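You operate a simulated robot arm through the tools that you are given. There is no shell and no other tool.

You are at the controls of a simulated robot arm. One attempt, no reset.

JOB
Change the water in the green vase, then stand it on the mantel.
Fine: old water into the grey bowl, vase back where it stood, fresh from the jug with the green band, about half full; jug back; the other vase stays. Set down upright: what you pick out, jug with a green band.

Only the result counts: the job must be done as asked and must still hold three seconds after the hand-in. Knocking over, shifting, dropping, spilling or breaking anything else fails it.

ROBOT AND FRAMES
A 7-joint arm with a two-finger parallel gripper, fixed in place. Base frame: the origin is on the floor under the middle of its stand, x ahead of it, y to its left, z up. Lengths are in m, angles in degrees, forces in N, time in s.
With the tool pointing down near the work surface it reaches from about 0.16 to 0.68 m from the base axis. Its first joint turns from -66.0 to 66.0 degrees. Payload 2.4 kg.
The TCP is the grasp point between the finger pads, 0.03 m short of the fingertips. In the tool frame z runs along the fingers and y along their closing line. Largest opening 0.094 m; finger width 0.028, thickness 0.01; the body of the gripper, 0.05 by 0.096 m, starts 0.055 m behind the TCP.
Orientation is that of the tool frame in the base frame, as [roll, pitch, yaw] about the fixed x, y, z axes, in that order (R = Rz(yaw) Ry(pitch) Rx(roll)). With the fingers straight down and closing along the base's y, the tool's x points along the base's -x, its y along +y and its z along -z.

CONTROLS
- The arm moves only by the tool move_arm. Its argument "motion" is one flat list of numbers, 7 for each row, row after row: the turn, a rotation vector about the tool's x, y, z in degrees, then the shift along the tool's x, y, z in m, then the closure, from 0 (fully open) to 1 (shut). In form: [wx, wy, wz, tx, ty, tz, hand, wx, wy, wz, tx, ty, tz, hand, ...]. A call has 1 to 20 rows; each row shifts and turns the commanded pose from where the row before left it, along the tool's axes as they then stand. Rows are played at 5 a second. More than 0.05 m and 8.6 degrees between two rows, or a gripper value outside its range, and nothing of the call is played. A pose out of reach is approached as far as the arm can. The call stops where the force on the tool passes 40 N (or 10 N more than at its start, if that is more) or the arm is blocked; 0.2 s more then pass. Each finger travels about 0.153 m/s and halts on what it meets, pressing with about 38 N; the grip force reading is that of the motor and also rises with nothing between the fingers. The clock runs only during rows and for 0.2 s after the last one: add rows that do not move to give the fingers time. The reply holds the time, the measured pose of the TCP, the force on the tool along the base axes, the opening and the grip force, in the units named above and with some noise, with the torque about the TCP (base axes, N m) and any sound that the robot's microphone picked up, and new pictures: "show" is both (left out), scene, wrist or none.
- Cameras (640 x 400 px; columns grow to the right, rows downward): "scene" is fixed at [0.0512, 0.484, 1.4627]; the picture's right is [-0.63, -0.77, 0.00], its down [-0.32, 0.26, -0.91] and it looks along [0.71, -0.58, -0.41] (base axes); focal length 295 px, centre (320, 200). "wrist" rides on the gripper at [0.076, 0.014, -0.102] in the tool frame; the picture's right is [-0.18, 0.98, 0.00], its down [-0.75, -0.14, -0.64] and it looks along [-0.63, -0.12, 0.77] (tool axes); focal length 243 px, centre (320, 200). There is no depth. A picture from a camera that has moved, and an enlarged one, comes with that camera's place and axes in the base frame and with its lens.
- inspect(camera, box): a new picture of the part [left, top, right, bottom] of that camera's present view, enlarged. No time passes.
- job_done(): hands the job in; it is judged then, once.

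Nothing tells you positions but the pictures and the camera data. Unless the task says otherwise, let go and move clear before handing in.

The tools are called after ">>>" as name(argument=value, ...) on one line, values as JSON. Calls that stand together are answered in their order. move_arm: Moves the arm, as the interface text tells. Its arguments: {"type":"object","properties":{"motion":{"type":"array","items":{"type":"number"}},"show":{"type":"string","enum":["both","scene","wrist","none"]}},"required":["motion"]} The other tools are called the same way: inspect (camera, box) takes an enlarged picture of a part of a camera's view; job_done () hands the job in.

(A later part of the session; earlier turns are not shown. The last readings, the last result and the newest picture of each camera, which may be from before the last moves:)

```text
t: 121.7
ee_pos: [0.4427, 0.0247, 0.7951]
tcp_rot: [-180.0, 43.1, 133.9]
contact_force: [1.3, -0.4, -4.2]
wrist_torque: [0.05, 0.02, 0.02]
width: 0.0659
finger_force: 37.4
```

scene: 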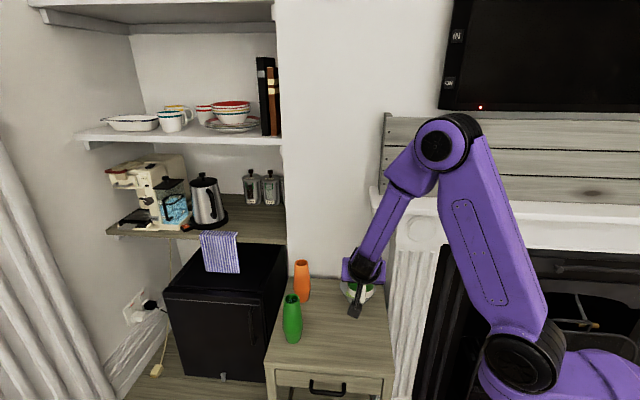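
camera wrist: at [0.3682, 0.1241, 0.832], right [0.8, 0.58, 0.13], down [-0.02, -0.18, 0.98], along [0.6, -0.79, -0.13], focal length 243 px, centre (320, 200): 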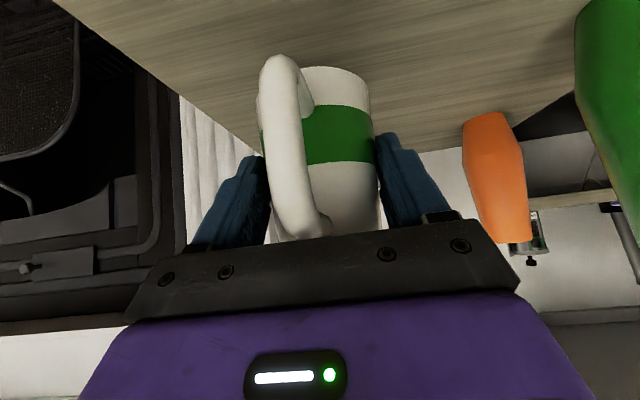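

No contact yet. Continuing down 2 mm at a time.

>>> move_arm(motion=[0, 0, 0, 0.0014, 0, 0.0015, 1, 0, 0, 0, 0, 0, 0, 1], show="none")

>>> move_arm(motion=[0, 0, 0, 0.0014, 0, 0.0015, 1, 0, 0, 0, 0, 0, 0, 1], show="none")

>>> inspect(camera="wrist", box=[160, 0, 480, 260])

```text
t: 122.3
ee_pos: [0.4437, 0.0247, 0.7926]
tcp_rot: [-179.9, 43.1, 133.9]
contact_force: [0.5, 0.4, -3.2]
wrist_torque: [0.02, 0.03, 0.03]
width: 0.0661
finger_force: 37.5
```

```text
t: 122.9
ee_pos: [0.4433, 0.0248, 0.7907]
tcp_rot: [-179.9, 43.1, 133.9]
contact_force: [-0.3, -0.7, -3.1]
wrist_torque: [0.02, 0.03, -0.01]
width: 0.0663
finger_force: 38.0
```

```text
1.54 times, centred on (320, 130) of wrist
camera zoom: at [0.3672, 0.1253, 0.8129], right [0.8, 0.58, 0.12], down [-0.02, -0.18, 0.98], along [0.6, -0.79, -0.13], focal length 373 px, centre (320, 308)
```

zoom: 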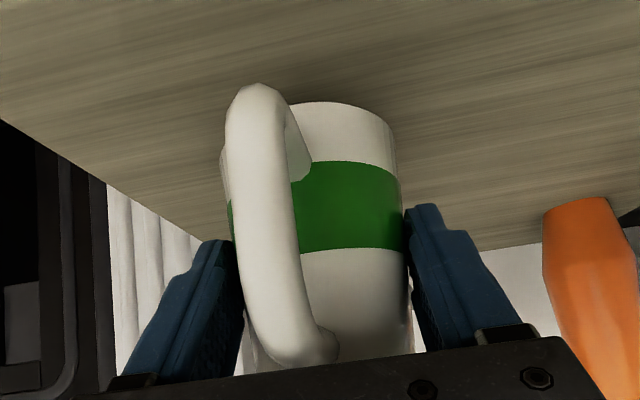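

The base's shadow is closing up, so contact is near. A few more 1.5 mm steps.

>>> move_arm(motion=[0, 0, 0, 0.001, 0, 0.0011, 1, 0, 0, 0, 0, 0, 0, 1], show="none")

>>> move_arm(motion=[0, 0, 0, 0.001, 0, 0.0011, 1, 0, 0, 0, 0, 0, 0, 1], show="none")

>>> move_arm(motion=[0, 0, 0, 0.001, 0, 0.0011, 1, 0, 0, 0, 0, 0, 0, 1], show="none")

```text
t: 123.5
ee_pos: [0.4439, 0.0251, 0.7896]
tcp_rot: [-179.9, 43.1, 134.0]
contact_force: [0.6, -1.0, -3.2]
wrist_torque: [-0.03, 0.04, -0.02]
width: 0.0661
finger_force: 38.2
```

```text
t: 124.1
ee_pos: [0.4428, 0.025, 0.7858]
tcp_rot: [-179.9, 43.2, 133.9]
contact_force: [-0.5, 0.6, -3.5]
wrist_torque: [0.03, 0.0, 0.0]
width: 0.0663
finger_force: 37.8
```

```text
t: 124.7
ee_pos: [0.4431, 0.0234, 0.7857]
tcp_rot: [-179.9, 43.1, 134.0]
contact_force: [-0.4, 0.0, -3.8]
wrist_torque: [-0.02, 0.06, 0.03]
width: 0.0663
finger_force: 37.6
```

Still hanging free. Continuing with 1.5 mm steps.

>>> move_arm(motion=[0, 0, 0, 0.001, 0, 0.0011, 1, 0, 0, 0, 0, 0, 0, 1], show="none")

>>> move_arm(motion=[0, 0, 0, 0.001, 0, 0.0011, 1, 0, 0, 0, 0, 0, 0, 1], show="none")

>>> move_arm(motion=[0, 0, 0, 0.001, 0, 0.0011, 1, 0, 0, 0, 0, 0, 0, 1], show="both")

```text
t: 125.3
ee_pos: [0.4432, 0.0228, 0.7837]
tcp_rot: [-179.9, 43.1, 134.0]
contact_force: [0.3, -0.1, -3.8]
wrist_torque: [0.05, 0.03, 0.04]
width: 0.0662
finger_force: 38.2
```

```text
t: 125.9
ee_pos: [0.4431, 0.0249, 0.7825]
tcp_rot: [-179.9, 43.0, 133.9]
contact_force: [0.7, -0.1, -3.5]
wrist_torque: [0.03, 0.02, 0.01]
width: 0.0662
finger_force: 37.8
```

```text
t: 126.5
ee_pos: [0.4437, 0.0242, 0.7816]
tcp_rot: [-179.9, 43.0, 133.9]
contact_force: [-0.7, -0.2, -3.1]
wrist_torque: [0.07, 0.01, -0.01]
width: 0.0659
finger_force: 38.1
camera wrist: at [0.3674, 0.1248, 0.8041], right [0.8, 0.58, 0.13], down [-0.02, -0.18, 0.98], along [0.6, -0.79, -0.13], focal length 243 px, centre (320, 200)
```

scene: 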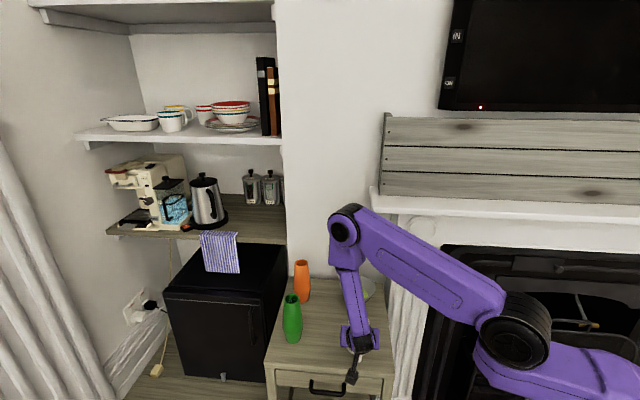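
wrist: 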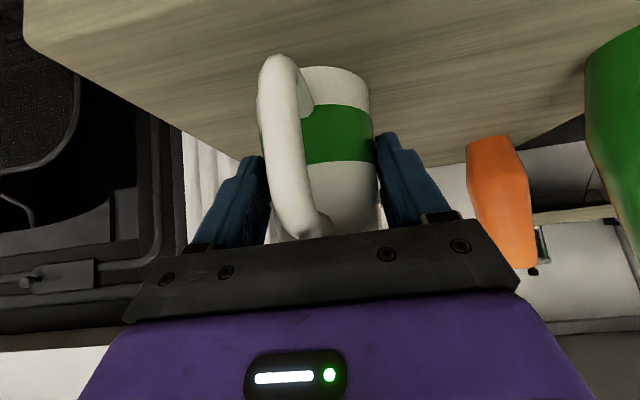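

Still free; my height estimate was a little off. Continuing down in 2 mm steps.

>>> move_arm(motion=[0, 0, 0, 0.0014, 0, 0.0015, 1, 0, 0, 0, 0, 0, 0, 1], show="none")

>>> move_arm(motion=[0, 0, 0, 0.0014, 0, 0.0015, 1, 0, 0, 0, 0, 0, 0, 1], show="none")

>>> inspect(camera="wrist", box=[220, 30, 420, 180])

```text
t: 127.1
ee_pos: [0.445, 0.0246, 0.7812]
tcp_rot: [179.9, 43.3, 133.8]
contact_force: [-6.9, -1.6, 26.4]
wrist_torque: [0.37, 0.29, 0.06]
width: 0.0663
finger_force: 38.3
```

```text
t: 127.5
ee_pos: [0.4444, 0.0246, 0.7808]
tcp_rot: [179.8, 43.5, 133.6]
contact_force: [-5.0, 0.6, 9.2]
wrist_torque: [0.22, 0.23, 0.08]
width: 0.066
finger_force: 37.6
stopped in row 2: the force on the tool passed its limit at 42 N (the readings are from after the stop); the commanded pose is now the measured one
```

```text
2.67 times, centred on (320, 105) of wrist
camera zoom: at [0.368, 0.1246, 0.8018], right [0.8, 0.58, 0.13], down [-0.03, -0.17, 0.98], along [0.6, -0.79, -0.12], focal length 647 px, centre (320, 453)
```

zoom: 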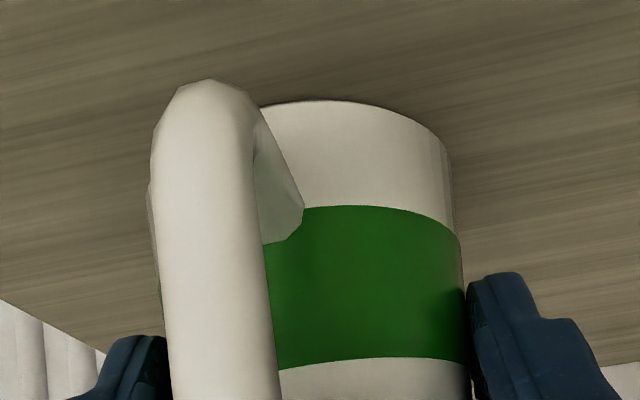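

The jug is on the table now. Opening the fingers gently.

>>> move_arm(motion=[0, 0, 0, 0, 0, 0, 0.27, 0, 0, 0, 0, 0, 0, 0.2, 0, 0, 0, 0, 0, 0, 0.1, 0, 0, 0, 0, 0, 0, 0, 0, 0, 0, 0, 0, 0, 0], show="both")

>>> inspect(camera="wrist", box=[160, 0, 480, 260])

```text
t: 128.7
ee_pos: [0.4443, 0.0244, 0.7798]
tcp_rot: [179.8, 43.6, 133.7]
contact_force: [-1.9, 2.4, 7.8]
wrist_torque: [0.17, 0.24, 0.01]
width: 0.0941
finger_force: 0.0
camera wrist: at [0.3683, 0.1247, 0.8015], right [0.8, 0.58, 0.13], down [-0.03, -0.18, 0.98], along [0.6, -0.79, -0.12], focal length 243 px, centre (320, 200)
```

scene: 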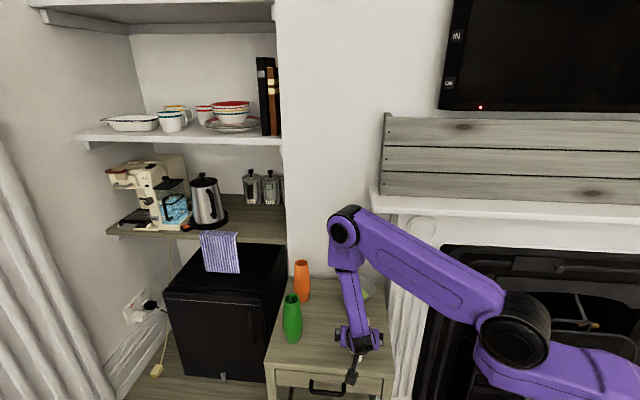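
wrist: 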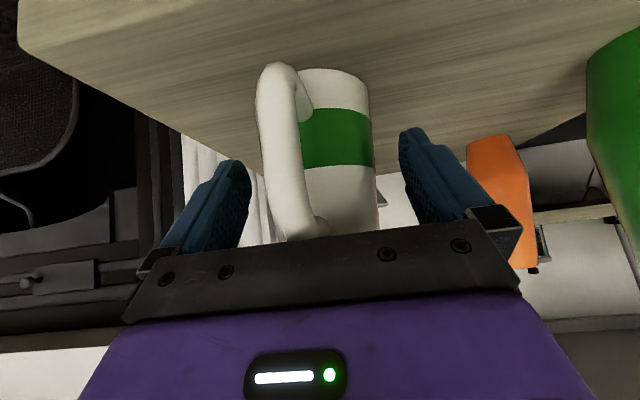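

```text
1.54 times, centred on (320, 130) of wrist
camera zoom: at [0.3683, 0.1247, 0.8015], right [0.8, 0.58, 0.13], down [-0.03, -0.18, 0.98], along [0.6, -0.79, -0.12], focal length 373 px, centre (320, 308)
```

zoom: 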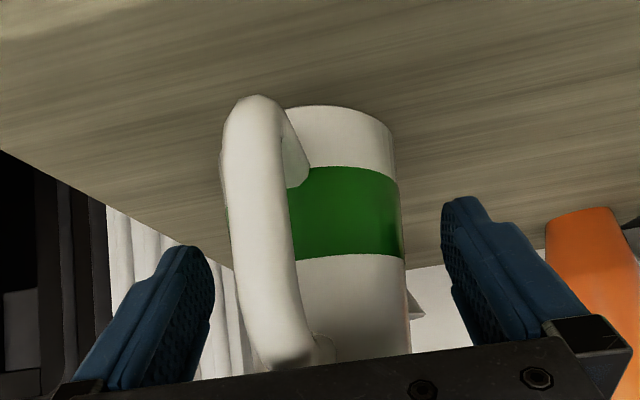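

The fingers are open but the palm still rests on the handle (about 8 N). I'll ease upward in small steps so the jug settles flat.

>>> move_arm(motion=[0, 0, 0, -0.0014, 0, -0.0015, 0, 0, 0, 0, 0, 0, 0, 0], show="none")

>>> move_arm(motion=[0, 0, 0, -0.0014, 0, -0.0015, 0, 0, 0, 0, 0, 0, 0, 0], show="none")

>>> move_arm(motion=[0, 0, 0, -0.0014, 0, -0.0015, 0, 0, 0, 0, 0, 0, 0, 0], show="both")

>>> inspect(camera="wrist", box=[160, 0, 480, 260])

```text
t: 129.3
ee_pos: [0.445, 0.0241, 0.7819]
tcp_rot: [179.9, 43.4, 133.7]
contact_force: [-0.4, -0.1, 0.0]
wrist_torque: [-0.02, -0.02, -0.03]
width: 0.0942
finger_force: 0.0
```

```text
t: 129.9
ee_pos: [0.4447, 0.0249, 0.7842]
tcp_rot: [179.8, 43.4, 133.7]
contact_force: [-0.1, -0.1, 0.3]
wrist_torque: [-0.05, -0.01, -0.03]
width: 0.0941
finger_force: 0.0
```

```text
t: 130.5
ee_pos: [0.4439, 0.0241, 0.7867]
tcp_rot: [179.9, 43.4, 133.7]
contact_force: [-0.6, -1.5, -0.3]
wrist_torque: [0.02, -0.01, -0.02]
width: 0.0941
finger_force: 0.0
camera wrist: at [0.3677, 0.1251, 0.8082], right [0.8, 0.58, 0.13], down [-0.03, -0.18, 0.98], along [0.6, -0.79, -0.12], focal length 243 px, centre (320, 200)
```

scene: 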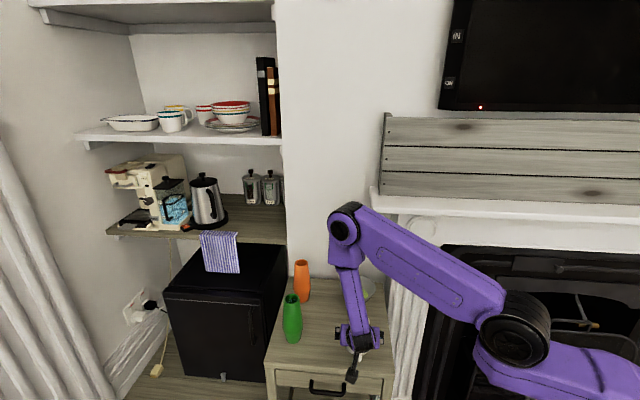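
wrist: 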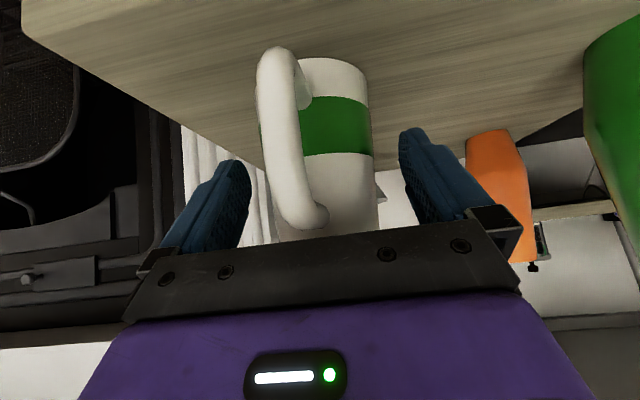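

```text
1.54 times, centred on (320, 130) of wrist
camera zoom: at [0.3677, 0.1251, 0.8082], right [0.8, 0.58, 0.13], down [-0.03, -0.18, 0.98], along [0.6, -0.79, -0.12], focal length 373 px, centre (320, 308)
```

zoom: 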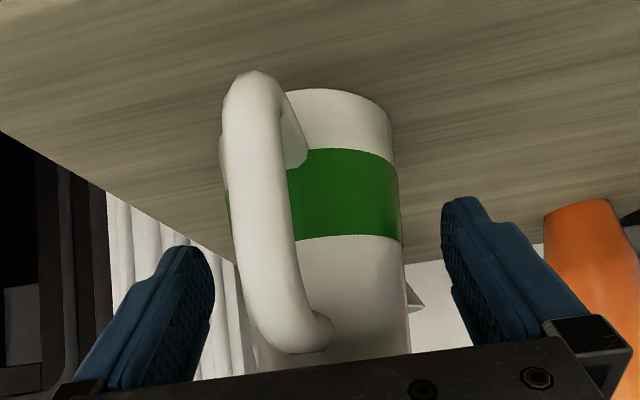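

The jug is standing free. I'll back out horizontally and then look at it with the scene camera.

>>> move_arm(motion=[0, 0, 0, 0.0182, 0, -0.0172, 0, 0, 0, 0, 0.0182, 0, -0.0172, 0, 0, 0, 0, 0.0182, 0, -0.0172, 0, 0, 0, 0, 0.0182, 0, -0.0172, 0, 0, 0, 0, 0, 0, 0, 0], show="both")

>>> inspect(camera="wrist", box=[200, 0, 440, 180])

>>> inspect(camera="scene", box=[320, 280, 400, 370])

```text
t: 131.7
ee_pos: [0.375, 0.0938, 0.7838]
tcp_rot: [179.9, 43.4, 133.8]
contact_force: [1.0, 1.0, -0.7]
wrist_torque: [-0.01, -0.02, 0.01]
width: 0.0938
finger_force: 0.0
camera wrist: at [0.2996, 0.1945, 0.8069], right [0.8, 0.58, 0.13], down [-0.03, -0.17, 0.98], along [0.6, -0.79, -0.12], focal length 243 px, centre (320, 200)
```

scene: 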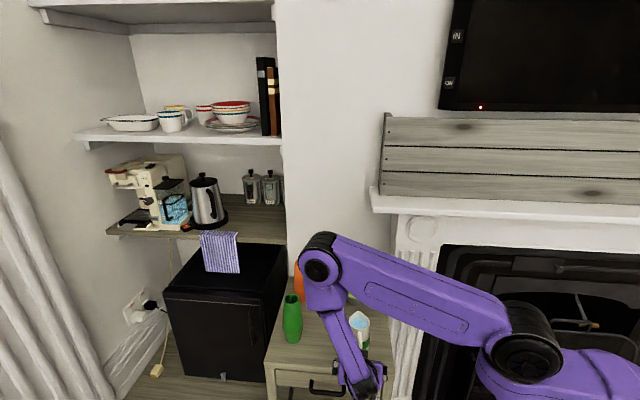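
wrist: 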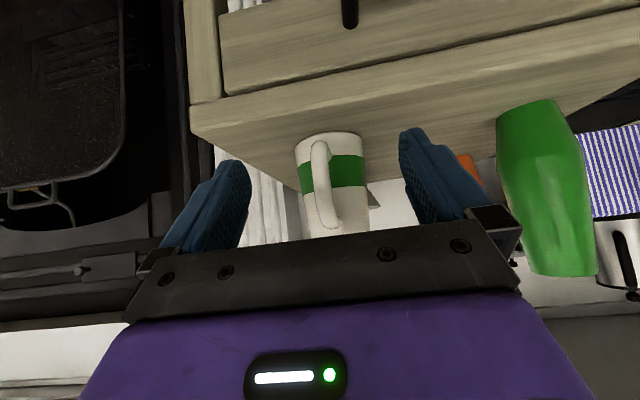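

```text
2.22 times, centred on (320, 90) of wrist
camera zoom: at [0.2996, 0.1945, 0.8069], right [0.8, 0.58, 0.13], down [-0.03, -0.17, 0.98], along [0.6, -0.79, -0.12], focal length 539 px, centre (320, 444)
```

zoom: 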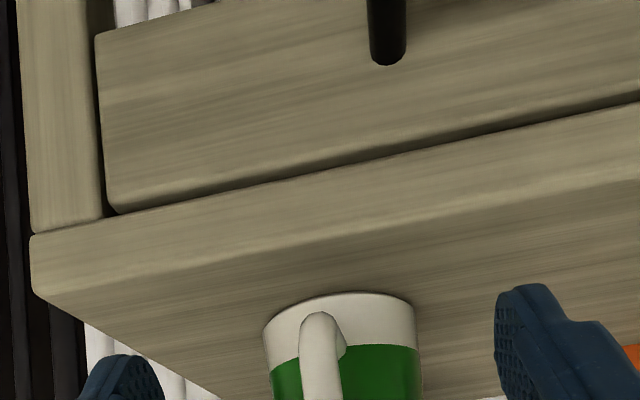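

```text
4.44 times, centred on (360, 325) of scene
camera zoom: at [0.0511, 0.484, 1.4627], right [-0.63, -0.77, 0.0], down [-0.32, 0.26, -0.91], along [0.71, -0.58, -0.41], focal length 1312 px, centre (142, -356)
```

zoom: 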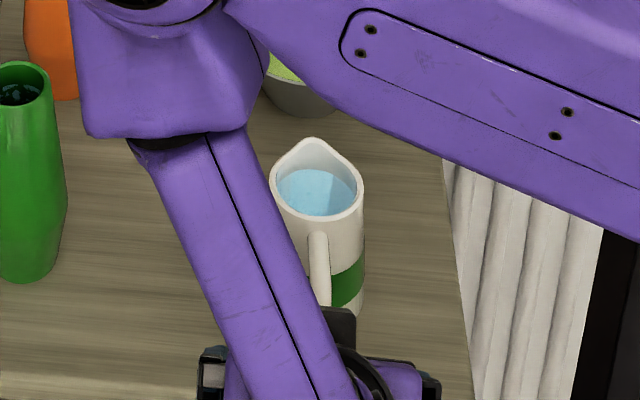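

The jug stands about 7 mm nearer the table front than originally; I can correct that when I finally return it. Before re-gripping, I'll test with an empty hand whether the arm can tilt far enough at the pouring place.

>>> move_arm(motion=[0, 0, 0, -0.024, 0, -0.0254, 0, 0, 0, 0, -0.024, 0, -0.0254, 0, 0, 0, 0, -0.024, 0, -0.0254, 0, 0, 0, 0, -0.024, 0, -0.0254, 0, 0, 0, 0, -0.024, 0, -0.0254, 0, 0, 0, 0, -0.018, 0, -0.019, 0], show="none")

>>> move_arm(motion=[-5.5, 0, -5.81, 0, 0.01, 0.01, 0, -5.5, 0, -5.81, 0, 0.01, 0.01, 0, -5.5, 0, -5.81, 0, 0.01, 0.01, 0, -5.5, 0, -5.81, 0, 0.01, 0.01, 0, -5.5, 0, -5.81, 0, 0.01, 0.01, 0, -5.5, 0, -5.81, 0, 0.01, 0.01, 0, -5.5, 0, -5.81, 0, 0, 0, 0, -2.75, 0, -2.9, 0, 0, 0, 0], show="scene")

```text
t: 133.1
ee_pos: [0.3741, 0.0949, 0.9895]
tcp_rot: [179.8, 43.4, 133.7]
contact_force: [0.2, 0.5, -0.4]
wrist_torque: [0.02, 0.0, -0.01]
width: 0.094
finger_force: 0.1
```

```text
t: 134.9
ee_pos: [0.4358, 0.1319, 0.9433]
tcp_rot: [179.9, 43.5, -166.1]
contact_force: [0.1, 0.0, 0.4]
wrist_torque: [0.0, 0.0, -0.02]
width: 0.0939
finger_force: 0.0
```

scene: 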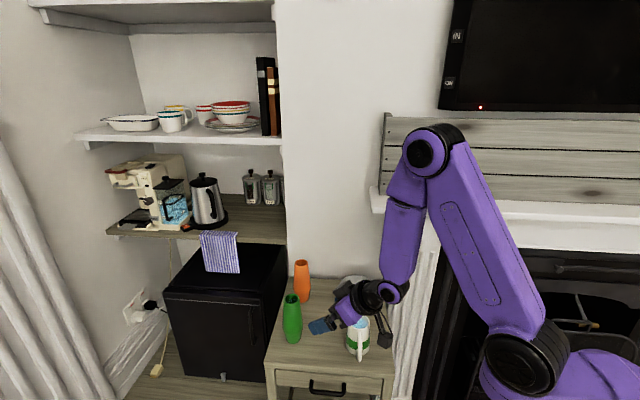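

Moving to the pouring place at a safe height and testing the forward tilt.

>>> move_arm(motion=[0, 0, 0, -0.0253, -0.0083, 0.0112, 0, 0, 0, 0, -0.0253, -0.0083, 0.0112, 0, 0, 0, 0, -0.0253, -0.0083, 0.0112, 0, 0, 0, 0, -0.0253, -0.0083, 0.0112, 0, 0, 8, 0, 0, 0, 0, 0, 0, 8, 0, 0, 0, 0, 0, 0, 8, 0, 0, 0, 0, 0, 0, 8, 0, 0, 0, 0, 0, 0, 8, 0, 0, 0, 0, 0], show="scene")

>>> move_arm(motion=[0, 8, 0, 0, 0, 0, 0, 0, 8, 0, 0, 0, 0, 0, 0, 8, 0, 0, 0, 0, 0, 0, 8, 0, 0, 0, 0, 0], show="both")

```text
t: 136.9
ee_pos: [0.5455, 0.1218, 0.9797]
tcp_rot: [179.9, 3.6, -166.2]
contact_force: [0.5, -0.2, 0.0]
wrist_torque: [0.0, -0.06, -0.03]
width: 0.0939
finger_force: 0.1
```

scene: 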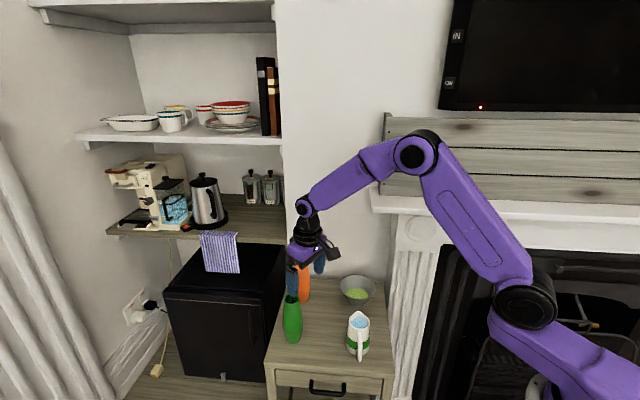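

```text
t: 137.9
ee_pos: [0.545, 0.1227, 0.9806]
tcp_rot: [179.9, -28.6, -166.1]
contact_force: [0.4, -0.8, 0.8]
wrist_torque: [0.04, 0.01, 0.01]
width: 0.0941
finger_force: 0.1
camera wrist: at [0.5259, 0.1327, 1.1067], right [-0.08, 0.99, -0.09], down [0.97, 0.09, 0.2], along [0.21, -0.07, -0.98], focal length 243 px, centre (320, 200)
```

scene: 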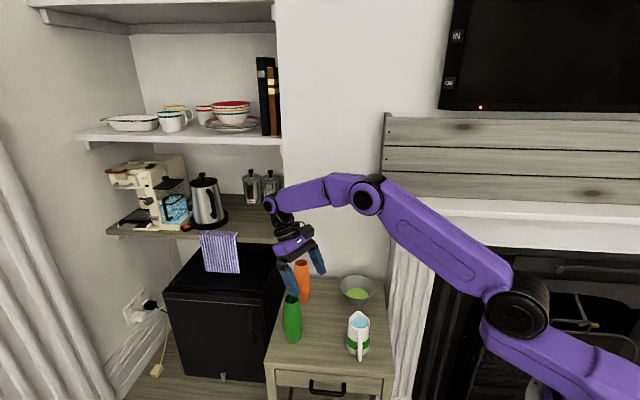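
wrist: 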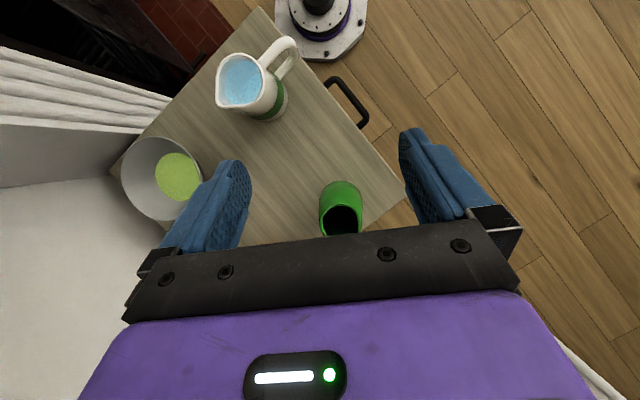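

The tilt reaches 118° without trouble, and this gives a fine top view. I'll use it to measure the jug and look into the vase.

>>> inspect(camera="wrist", box=[290, 160, 390, 240])

>>> inspect(camera="wrist", box=[190, 20, 330, 140])

```text
5.00 times, centred on (340, 200) of wrist
camera zoom: at [0.5259, 0.1327, 1.1067], right [-0.08, 0.99, -0.09], down [0.97, 0.09, 0.2], along [0.21, -0.07, -0.98], focal length 1213 px, centre (220, 200)
```

zoom: 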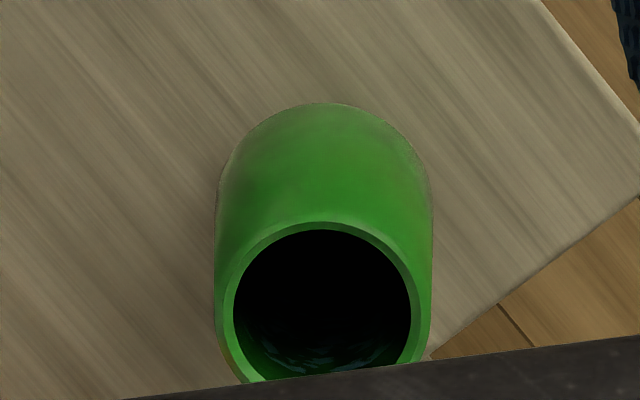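

```text
3.33 times, centred on (260, 80) of wrist
camera zoom: at [0.5259, 0.1327, 1.1067], right [-0.08, 0.99, -0.09], down [0.97, 0.09, 0.2], along [0.21, -0.07, -0.98], focal length 809 px, centre (520, 600)
```

zoom: 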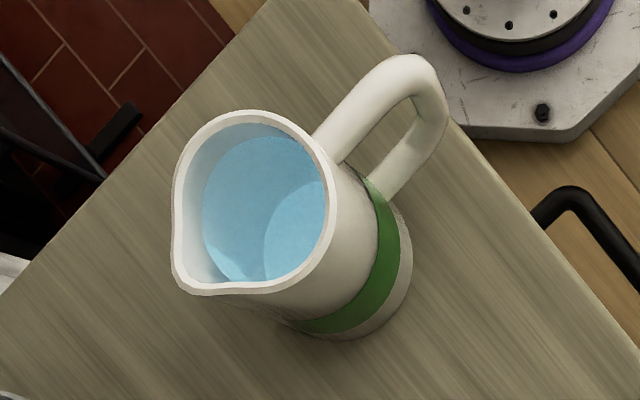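

The jug's axis is now about (0.456, 0.0105) and its water is about 19 mm below the rim; the vase looks empty. I'll tilt back, move away and line up for a deeper grip with the tool pitched 52°.

>>> move_arm(motion=[0, -8, 0, 0, 0, 0, 0, 0, -8, 0, 0, 0, 0, 0, 0, -8, 0, 0, 0, 0, 0, 0, -8, 0, 0, 0, 0, 0, 0, -8, 0, 0, 0, 0, 0, 0, -8, 0, 0, 0, 0, 0, 0, -8, 0, 0, 0, 0, 0, 0, -8, 0, 0, 0, 0, 0, 0, -2.6, 0, 0, 0, 0, 0, 0, 0, 0, 0.0266, 0.0093, -0.0145, 0, 0, 0, 0, 0.0266, 0.0093, -0.0145, 0, 0, 0, 0, 0.0266, 0.0093, -0.0145, 0, 0, 0, 0, 0.0266, 0.0093, -0.0145, 0, 0, 0, 0, 0, 0, 0, 0], show="none")

>>> move_arm(motion=[4.93, 0, 6.3, 0, 0, 0, 0, 4.93, 0, 6.3, 0, 0, 0, 0, 4.93, 0, 6.3, 0, 0, 0, 0, 4.93, 0, 6.3, 0, 0, 0, 0, 4.93, 0, 6.3, 0, 0, 0, 0, 4.93, 0, 6.3, 0, 0, 0, 0, 4.93, 0, 6.3, 0, 0, 0, 0, 1.85, 0, 2.36, 0, 0, 0, 0, 0, 0, 0, 0, 0, 0, 0], show="both")

```text
t: 140.9
ee_pos: [0.421, 0.1304, 0.9605]
tcp_rot: [179.9, 38.1, -166.2]
contact_force: [-0.8, 0.1, 0.2]
wrist_torque: [-0.02, -0.02, 0.03]
width: 0.094
finger_force: 0.1
```

```text
t: 142.9
ee_pos: [0.4212, 0.1303, 0.9612]
tcp_rot: [179.9, 38.2, 134.7]
contact_force: [0.0, 0.3, 0.0]
wrist_torque: [-0.02, 0.01, 0.0]
width: 0.0938
finger_force: 0.1
camera wrist: at [0.3451, 0.2283, 0.9941], right [0.8, 0.59, 0.12], down [0.04, -0.24, 0.97], along [0.6, -0.77, -0.21], focal length 243 px, centre (320, 200)
```

scene: 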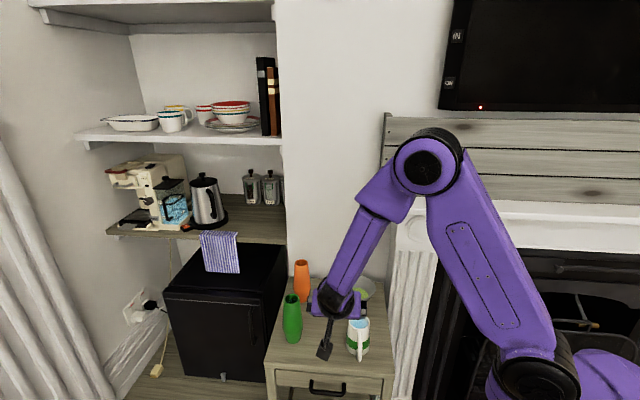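
wrist: 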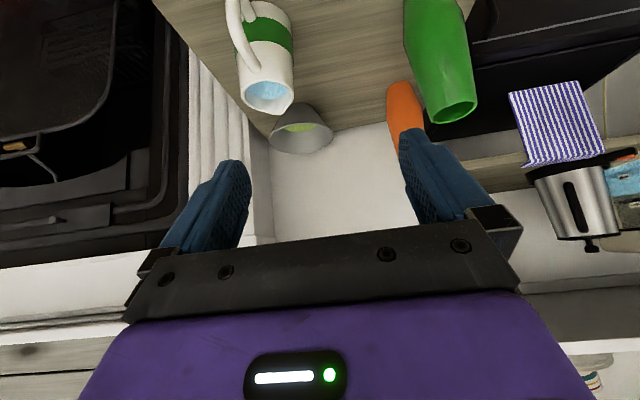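

Good alignment and an unobstructed scene view. One more precise look at the jug before approaching.

>>> inspect(camera="scene", box=[330, 300, 390, 370])

>>> inspect(camera="wrist", box=[190, 0, 350, 160])

```text
5.71 times, centred on (360, 335) of scene
camera zoom: at [0.0512, 0.484, 1.4627], right [-0.63, -0.77, 0.0], down [-0.32, 0.26, -0.91], along [0.71, -0.58, -0.41], focal length 1688 px, centre (91, -571)
```

zoom: 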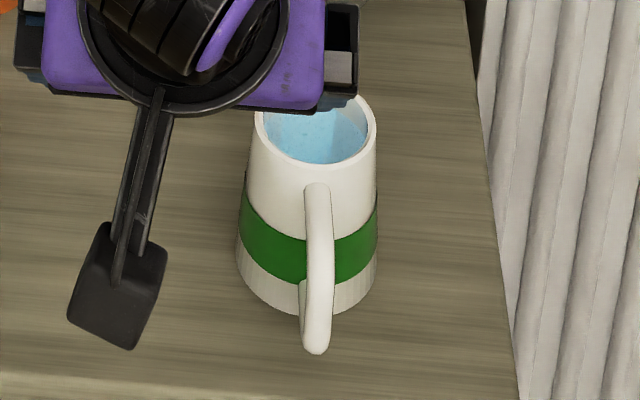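

```text
2.50 times, centred on (270, 80) of wrist
camera zoom: at [0.3451, 0.2283, 0.9941], right [0.8, 0.59, 0.12], down [0.04, -0.24, 0.97], along [0.6, -0.77, -0.21], focal length 606 px, centre (445, 500)
```

zoom: 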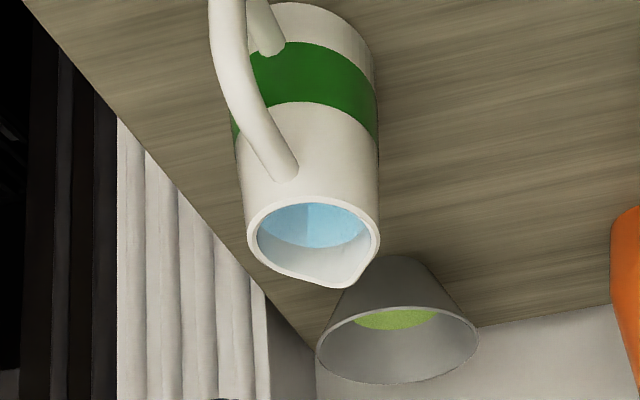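

Lining up behind the handle and lowering to the re-grip height.

>>> move_arm(motion=[0.74, 0, 0.94, 0.0093, -0.0289, -0.0073, 0, 0, 0, 0, 0.0093, -0.0289, -0.0073, 0, 0, 0, 0, 0.0208, 0, 0.0264, 0, 0, 0, 0, 0.0208, 0, 0.0264, 0, 0, 0, 0, 0.0208, 0, 0.0264, 0, 0, 0, 0, 0.0208, 0, 0.0264, 0, 0, 0, 0, 0.0208, 0, 0.0264, 0, 0, 0, 0, 0, 0, 0, 0], show="both")

>>> inspect(camera="wrist", box=[180, 20, 460, 240])

```text
t: 144.7
ee_pos: [0.3599, 0.11, 0.7897]
tcp_rot: [179.9, 38.2, 133.5]
contact_force: [-0.2, 0.0, -0.6]
wrist_torque: [-0.03, -0.02, 0.01]
width: 0.0942
finger_force: 0.0
camera wrist: at [0.2864, 0.2095, 0.8226], right [0.81, 0.57, 0.12], down [0.03, -0.24, 0.97], along [0.58, -0.78, -0.21], focal length 243 px, centre (320, 200)
```

scene: 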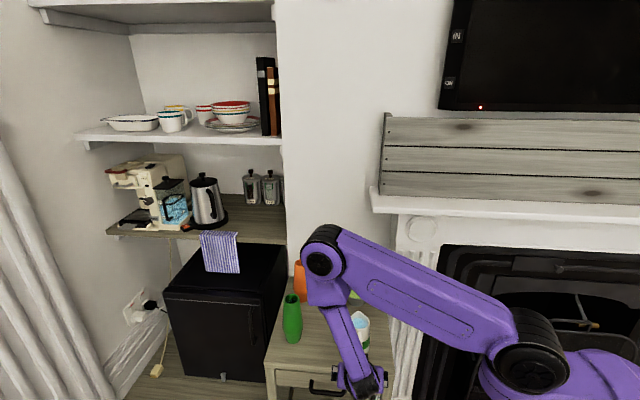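
wrist: 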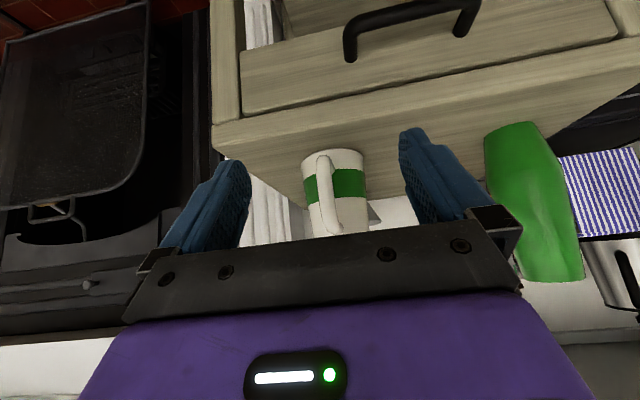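

```text
1.82 times, centred on (320, 130) of wrist
camera zoom: at [0.2864, 0.2095, 0.8226], right [0.81, 0.57, 0.12], down [0.03, -0.24, 0.97], along [0.58, -0.78, -0.21], focal length 441 px, centre (320, 327)
```

zoom: 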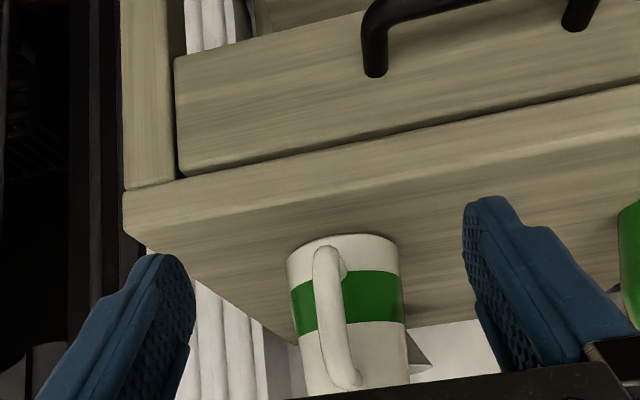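

The jug is straight ahead between the fingers. Advancing 9 cm with a small lateral correction.

>>> move_arm(motion=[0, 0, 0, -0.0241, 0.001, 0.0179, 0, 0, 0, 0, -0.0241, 0.001, 0.0179, 0, 0, 0, 0, -0.0241, 0.001, 0.0179, 0, 0, 0, 0, 0, 0, 0, 0], show="none")

>>> inspect(camera="wrist", box=[160, 0, 480, 260])

>>> inspect(camera="scene", box=[310, 280, 410, 380])

```text
t: 145.7
ee_pos: [0.4271, 0.0447, 0.7946]
tcp_rot: [179.9, 38.0, 133.6]
contact_force: [0.1, -0.1, 0.1]
wrist_torque: [0.01, 0.01, 0.0]
width: 0.0941
finger_force: 0.2
```

```text
1.54 times, centred on (320, 130) of wrist
camera zoom: at [0.3536, 0.1441, 0.828], right [0.81, 0.57, 0.12], down [0.03, -0.24, 0.97], along [0.58, -0.78, -0.22], focal length 373 px, centre (320, 308)
```

zoom: 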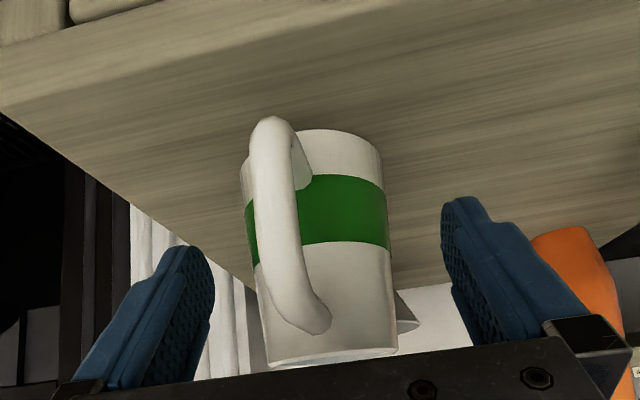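

```text
4.00 times, centred on (360, 330) of scene
camera zoom: at [0.0512, 0.484, 1.4627], right [-0.63, -0.77, 0.0], down [-0.32, 0.26, -0.91], along [0.71, -0.58, -0.41], focal length 1181 px, centre (160, -320)
```

zoom: 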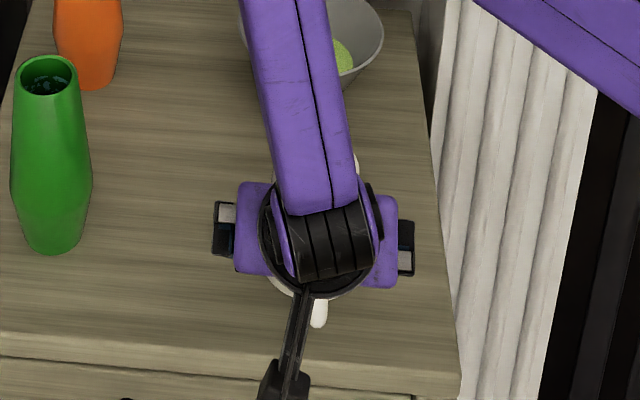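

Aligned. Advancing the last stretch in two steps while watching for contact with the handle.

>>> move_arm(motion=[0, 0, 0, -0.0131, 0, 0.0109, 0, 0, 0, 0, -0.0116, 0, 0.0095, 0, 0, 0, 0, 0, 0, 0, 0], show="none")

>>> inspect(camera="wrist", box=[160, 0, 480, 260])

```text
t: 146.5
ee_pos: [0.449, 0.0247, 0.7936]
tcp_rot: [179.9, 38.0, 133.5]
contact_force: [0.3, 0.4, 0.3]
wrist_torque: [0.01, -0.03, -0.02]
width: 0.0938
finger_force: 0.1
```

```text
1.54 times, centred on (320, 130) of wrist
camera zoom: at [0.3755, 0.1231, 0.8263], right [0.81, 0.57, 0.11], down [0.03, -0.24, 0.97], along [0.58, -0.78, -0.22], focal length 373 px, centre (320, 308)
```

zoom: 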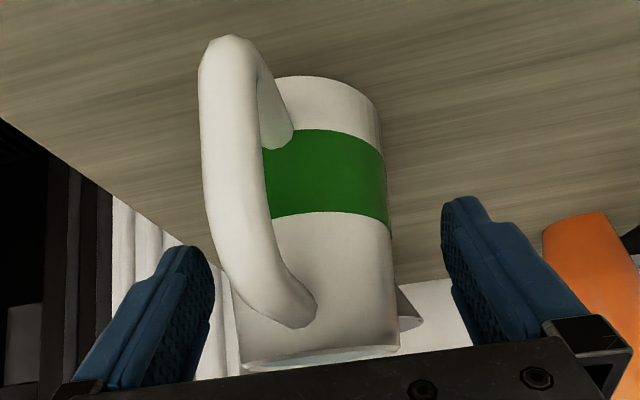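

Nearly there: another 6 mm forward, check force, then close.

>>> move_arm(motion=[0, 0, 0, -0.0028, -0.001, 0.0022, 0, 0, 0, 0, -0.002, -0.0005, 0.0015, 0, 0, 0, 0, 0, 0, 0, 0], show="none")

>>> inspect(camera="wrist", box=[160, 0, 480, 260])

```text
t: 147.3
ee_pos: [0.4528, 0.0176, 0.7931]
tcp_rot: [179.9, 38.1, 133.5]
contact_force: [0.8, 0.3, 0.3]
wrist_torque: [0.01, -0.02, 0.0]
width: 0.0939
finger_force: 0.1
```

```text
1.54 times, centred on (320, 130) of wrist
camera zoom: at [0.3781, 0.1165, 0.8263], right [0.81, 0.57, 0.12], down [0.03, -0.24, 0.97], along [0.58, -0.78, -0.21], focal length 373 px, centre (320, 308)
```

zoom: 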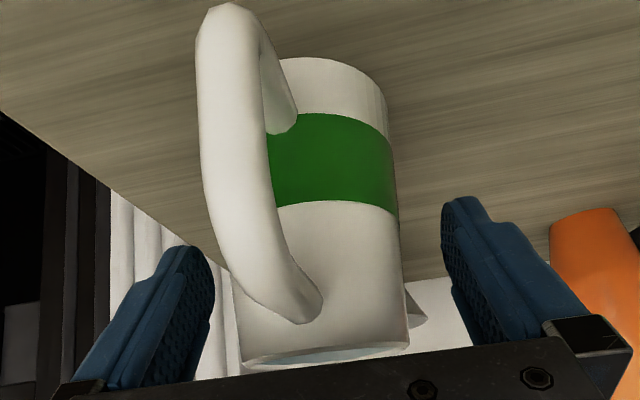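

No contact with the palm. Closing on the jug body.

>>> move_arm(motion=[0, 0, 0, 0, 0, 0, 0.15, 0, 0, 0, 0, 0, 0, 0.25, 0, 0, 0, 0, 0, 0, 1, 0, 0, 0, 0, 0, 0, 1, 0, 0, 0, 0, 0, 0, 1], show="wrist")

```text
t: 148.5
ee_pos: [0.4518, 0.0174, 0.7928]
tcp_rot: [179.8, 38.0, 133.5]
contact_force: [-1.4, -0.5, -0.7]
wrist_torque: [-0.04, -0.02, -0.02]
width: 0.0655
finger_force: 38.3
camera wrist: at [0.378, 0.1164, 0.8263], right [0.81, 0.57, 0.11], down [0.03, -0.24, 0.97], along [0.58, -0.78, -0.22], focal length 243 px, centre (320, 200)
```

wrist: 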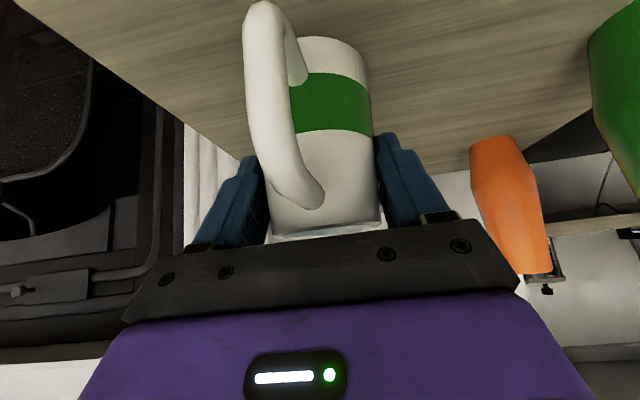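

Firm grip with the pads well onto the body. Lifting slowly.

>>> move_arm(motion=[0, 0, 0, -0.0037, 0, -0.0047, 1, 0, 0, 0, -0.0074, 0, -0.0095, 1, 0, 0, 0, -0.0123, 0, -0.0158, 1, 0, 0, 0, -0.0185, 0, -0.0236, 1, 0, 0, 0, -0.0185, 0, -0.0236, 1, 0, 0, 0, -0.0185, 0, -0.0236, 1, 0, 0, 0, -0.0185, 0, -0.0236, 1, 0, 0, 0, -0.0185, 0, -0.0236, 1, 0, 0, 0, 0, 0, 0, 1], show="both")

```text
t: 150.5
ee_pos: [0.4501, 0.0182, 0.9803]
tcp_rot: [179.9, 38.0, 133.5]
contact_force: [0.5, 0.0, -3.0]
wrist_torque: [-0.02, 0.02, 0.01]
width: 0.0655
finger_force: 38.1
camera wrist: at [0.3761, 0.1181, 1.014], right [0.81, 0.57, 0.11], down [0.03, -0.24, 0.97], along [0.58, -0.78, -0.22], focal length 243 px, centre (320, 200)
```

scene: 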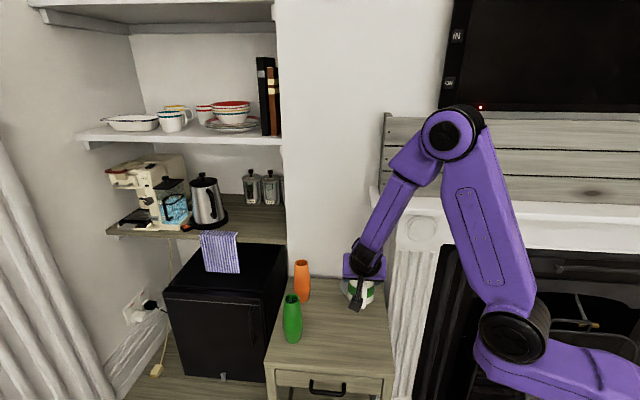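
wrist: 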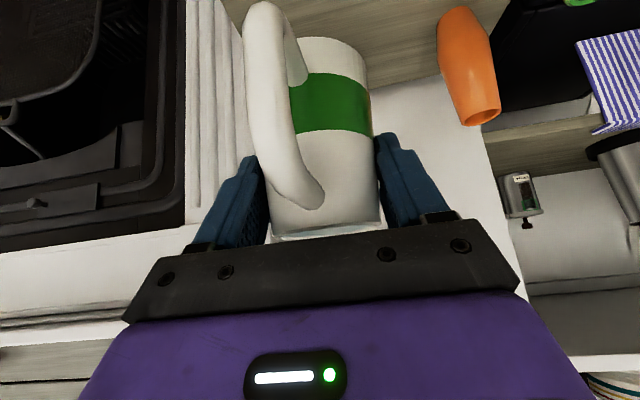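

Lifted cleanly. Yawing left to face the vase again.

>>> move_arm(motion=[-3.7, 0, -4.73, 0, 0, 0, 1, -3.7, 0, -4.73, 0, 0, 0, 1, -3.7, 0, -4.73, 0, 0, 0, 1, -3.7, 0, -4.73, 0, 0, 0, 1, -3.7, 0, -4.73, 0, 0, 0, 1, -3.7, 0, -4.73, 0, 0, 0, 1, -3.7, 0, -4.73, 0, 0, 0, 1, -3.7, 0, -4.73, 0, 0, 0, 1, -3.7, 0, -4.73, 0, 0, 0, 1, -3.7, 0, -4.73, 0, 0, 0, 1, 0, 0, 0, 0, 0, 0, 1], show="scene")

```text
t: 152.9
ee_pos: [0.4507, 0.0168, 0.9815]
tcp_rot: [179.9, 38.1, -166.3]
contact_force: [-0.1, -0.2, -4.3]
wrist_torque: [0.03, 0.02, 0.01]
width: 0.0651
finger_force: 37.8
```

scene: 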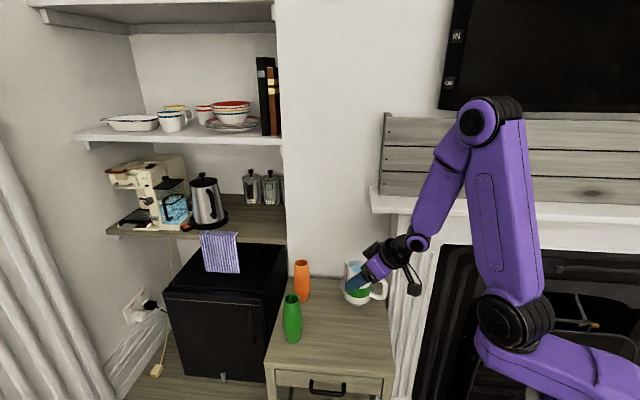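

Facing the vase. I'll move in high above it and tilt to 20° up there, before lowering, so the base swings clear of the vase.

>>> move_arm(motion=[0, 0, 0, -0.0199, 0.0166, 0.0109, 1, 0, 0, 0, -0.0199, 0.0166, 0.0109, 1, 0, 0, 0, -0.0199, 0.0166, 0.0109, 1, 0, 0, 0, -0.0199, 0.0166, 0.0109, 1, 0, 0, 0, -0.0199, 0.0166, 0.0109, 1, 0, 0, 0, 0, 0, 0, 1, 0, 4, 0, 0, 0, 0, 1, 0, 4, 0, 0, 0, 0, 1, 0, 4, 0, 0, 0, 0, 1, 0, 4, 0, 0, 0, 0, 1, 0, 2, 0, 0, 0, 0, 1, 0, 0, 0, 0, 0, 0, 1], show="both")

>>> inspect(camera="scene", box=[260, 230, 360, 350])

```text
t: 155.5
ee_pos: [0.5427, 0.1238, 0.9996]
tcp_rot: [-180.0, 20.1, -166.3]
contact_force: [0.4, 0.6, -3.6]
wrist_torque: [0.01, -0.03, -0.02]
width: 0.0654
finger_force: 38.4
camera wrist: at [0.4349, 0.1123, 1.0697], right [-0.06, 1.0, 0.06], down [0.51, -0.02, 0.86], along [0.86, 0.09, -0.5], focal length 243 px, centre (320, 200)
```

scene: 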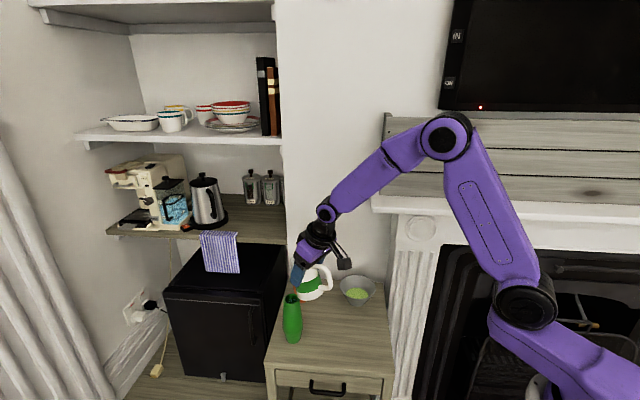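
wrist: 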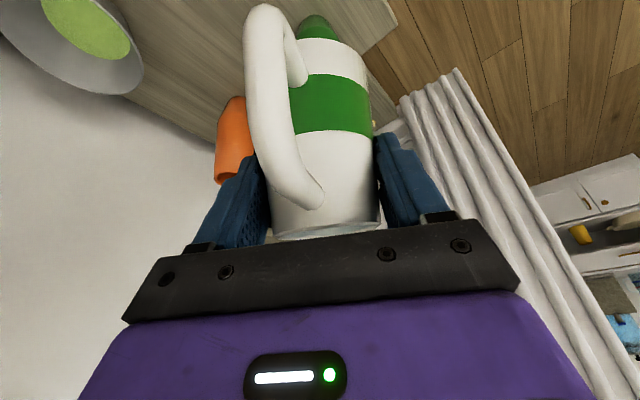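

```text
3.33 times, centred on (310, 290) of scene
camera zoom: at [0.0512, 0.484, 1.4627], right [-0.63, -0.77, 0.0], down [-0.32, 0.26, -0.91], along [0.71, -0.58, -0.41], focal length 984 px, centre (353, -100)
```

zoom: 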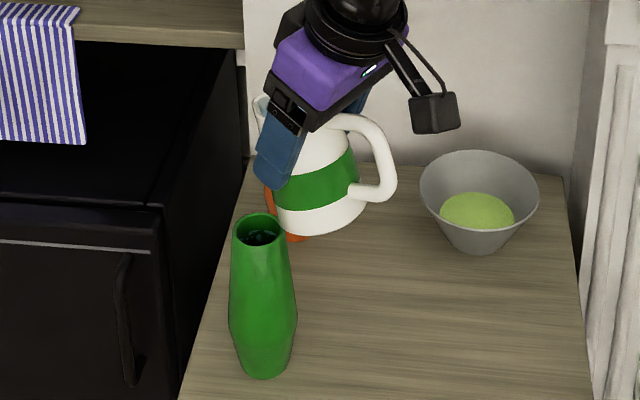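

Spout and vase mouth are where I computed them. Lowering at this tilt: the base is swung back, with about 9 mm or more of clearance.

>>> move_arm(motion=[0, 2, 0, 0, 0, 0, 1, 0, 0, 0, 0.0079, 0.0003, 0.029, 1, 0, 0, 0, 0.0079, 0.0003, 0.029, 1, 0, 0, 0, 0, 0, 0, 1], show="none")

>>> inspect(camera="scene", box=[270, 250, 350, 350])

```text
t: 156.5
ee_pos: [0.5455, 0.1273, 0.9409]
tcp_rot: [-180.0, 18.1, -166.3]
contact_force: [0.0, -0.1, -3.3]
wrist_torque: [0.02, -0.1, -0.01]
width: 0.0651
finger_force: 38.4
```

```text
4.00 times, centred on (310, 300) of scene
camera zoom: at [0.0512, 0.484, 1.4627], right [-0.63, -0.77, 0.0], down [-0.32, 0.26, -0.91], along [0.71, -0.58, -0.41], focal length 1181 px, centre (360, -200)
```

zoom: 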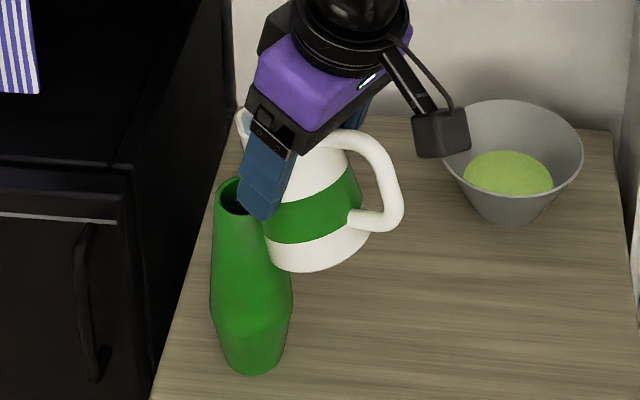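

Clear of the vase so far. Lowering the last 3 cm.

>>> move_arm(motion=[0, 0, 0, 0.0045, -0.0005, 0.0138, 1, 0, 0, 0, 0.0045, -0.0005, 0.0138, 1, 0, 0, 0, 0, 0, 0, 1], show="scene")

>>> inspect(camera="scene", box=[270, 250, 350, 350])

```text
t: 157.3
ee_pos: [0.5452, 0.124, 0.9126]
tcp_rot: [180.0, 18.1, -166.4]
contact_force: [0.1, -0.9, -4.1]
wrist_torque: [0.04, -0.04, 0.01]
width: 0.0652
finger_force: 37.7
```

scene: 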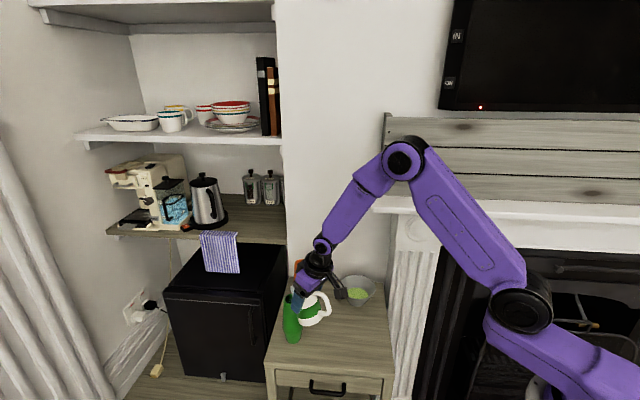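

```text
4.00 times, centred on (310, 300) of scene
camera zoom: at [0.0512, 0.484, 1.4627], right [-0.63, -0.77, 0.0], down [-0.32, 0.26, -0.91], along [0.71, -0.58, -0.41], focal length 1181 px, centre (360, -200)
```

zoom: 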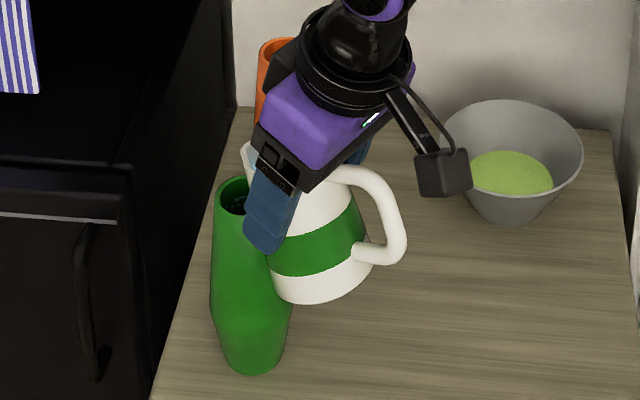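

Let me zoom tightly on the spout and the vase mouth to verify the aim.

>>> inspect(camera="scene", box=[285, 275, 325, 315])

```text
10.00 times, centred on (305, 295) of scene
camera zoom: at [0.0512, 0.484, 1.4627], right [-0.63, -0.77, 0.0], down [-0.32, 0.26, -0.91], along [0.71, -0.58, -0.41], focal length 2953 px, centre (470, -750)
```

zoom: 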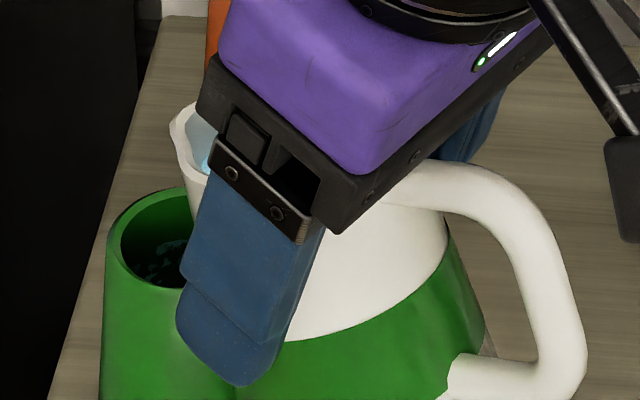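

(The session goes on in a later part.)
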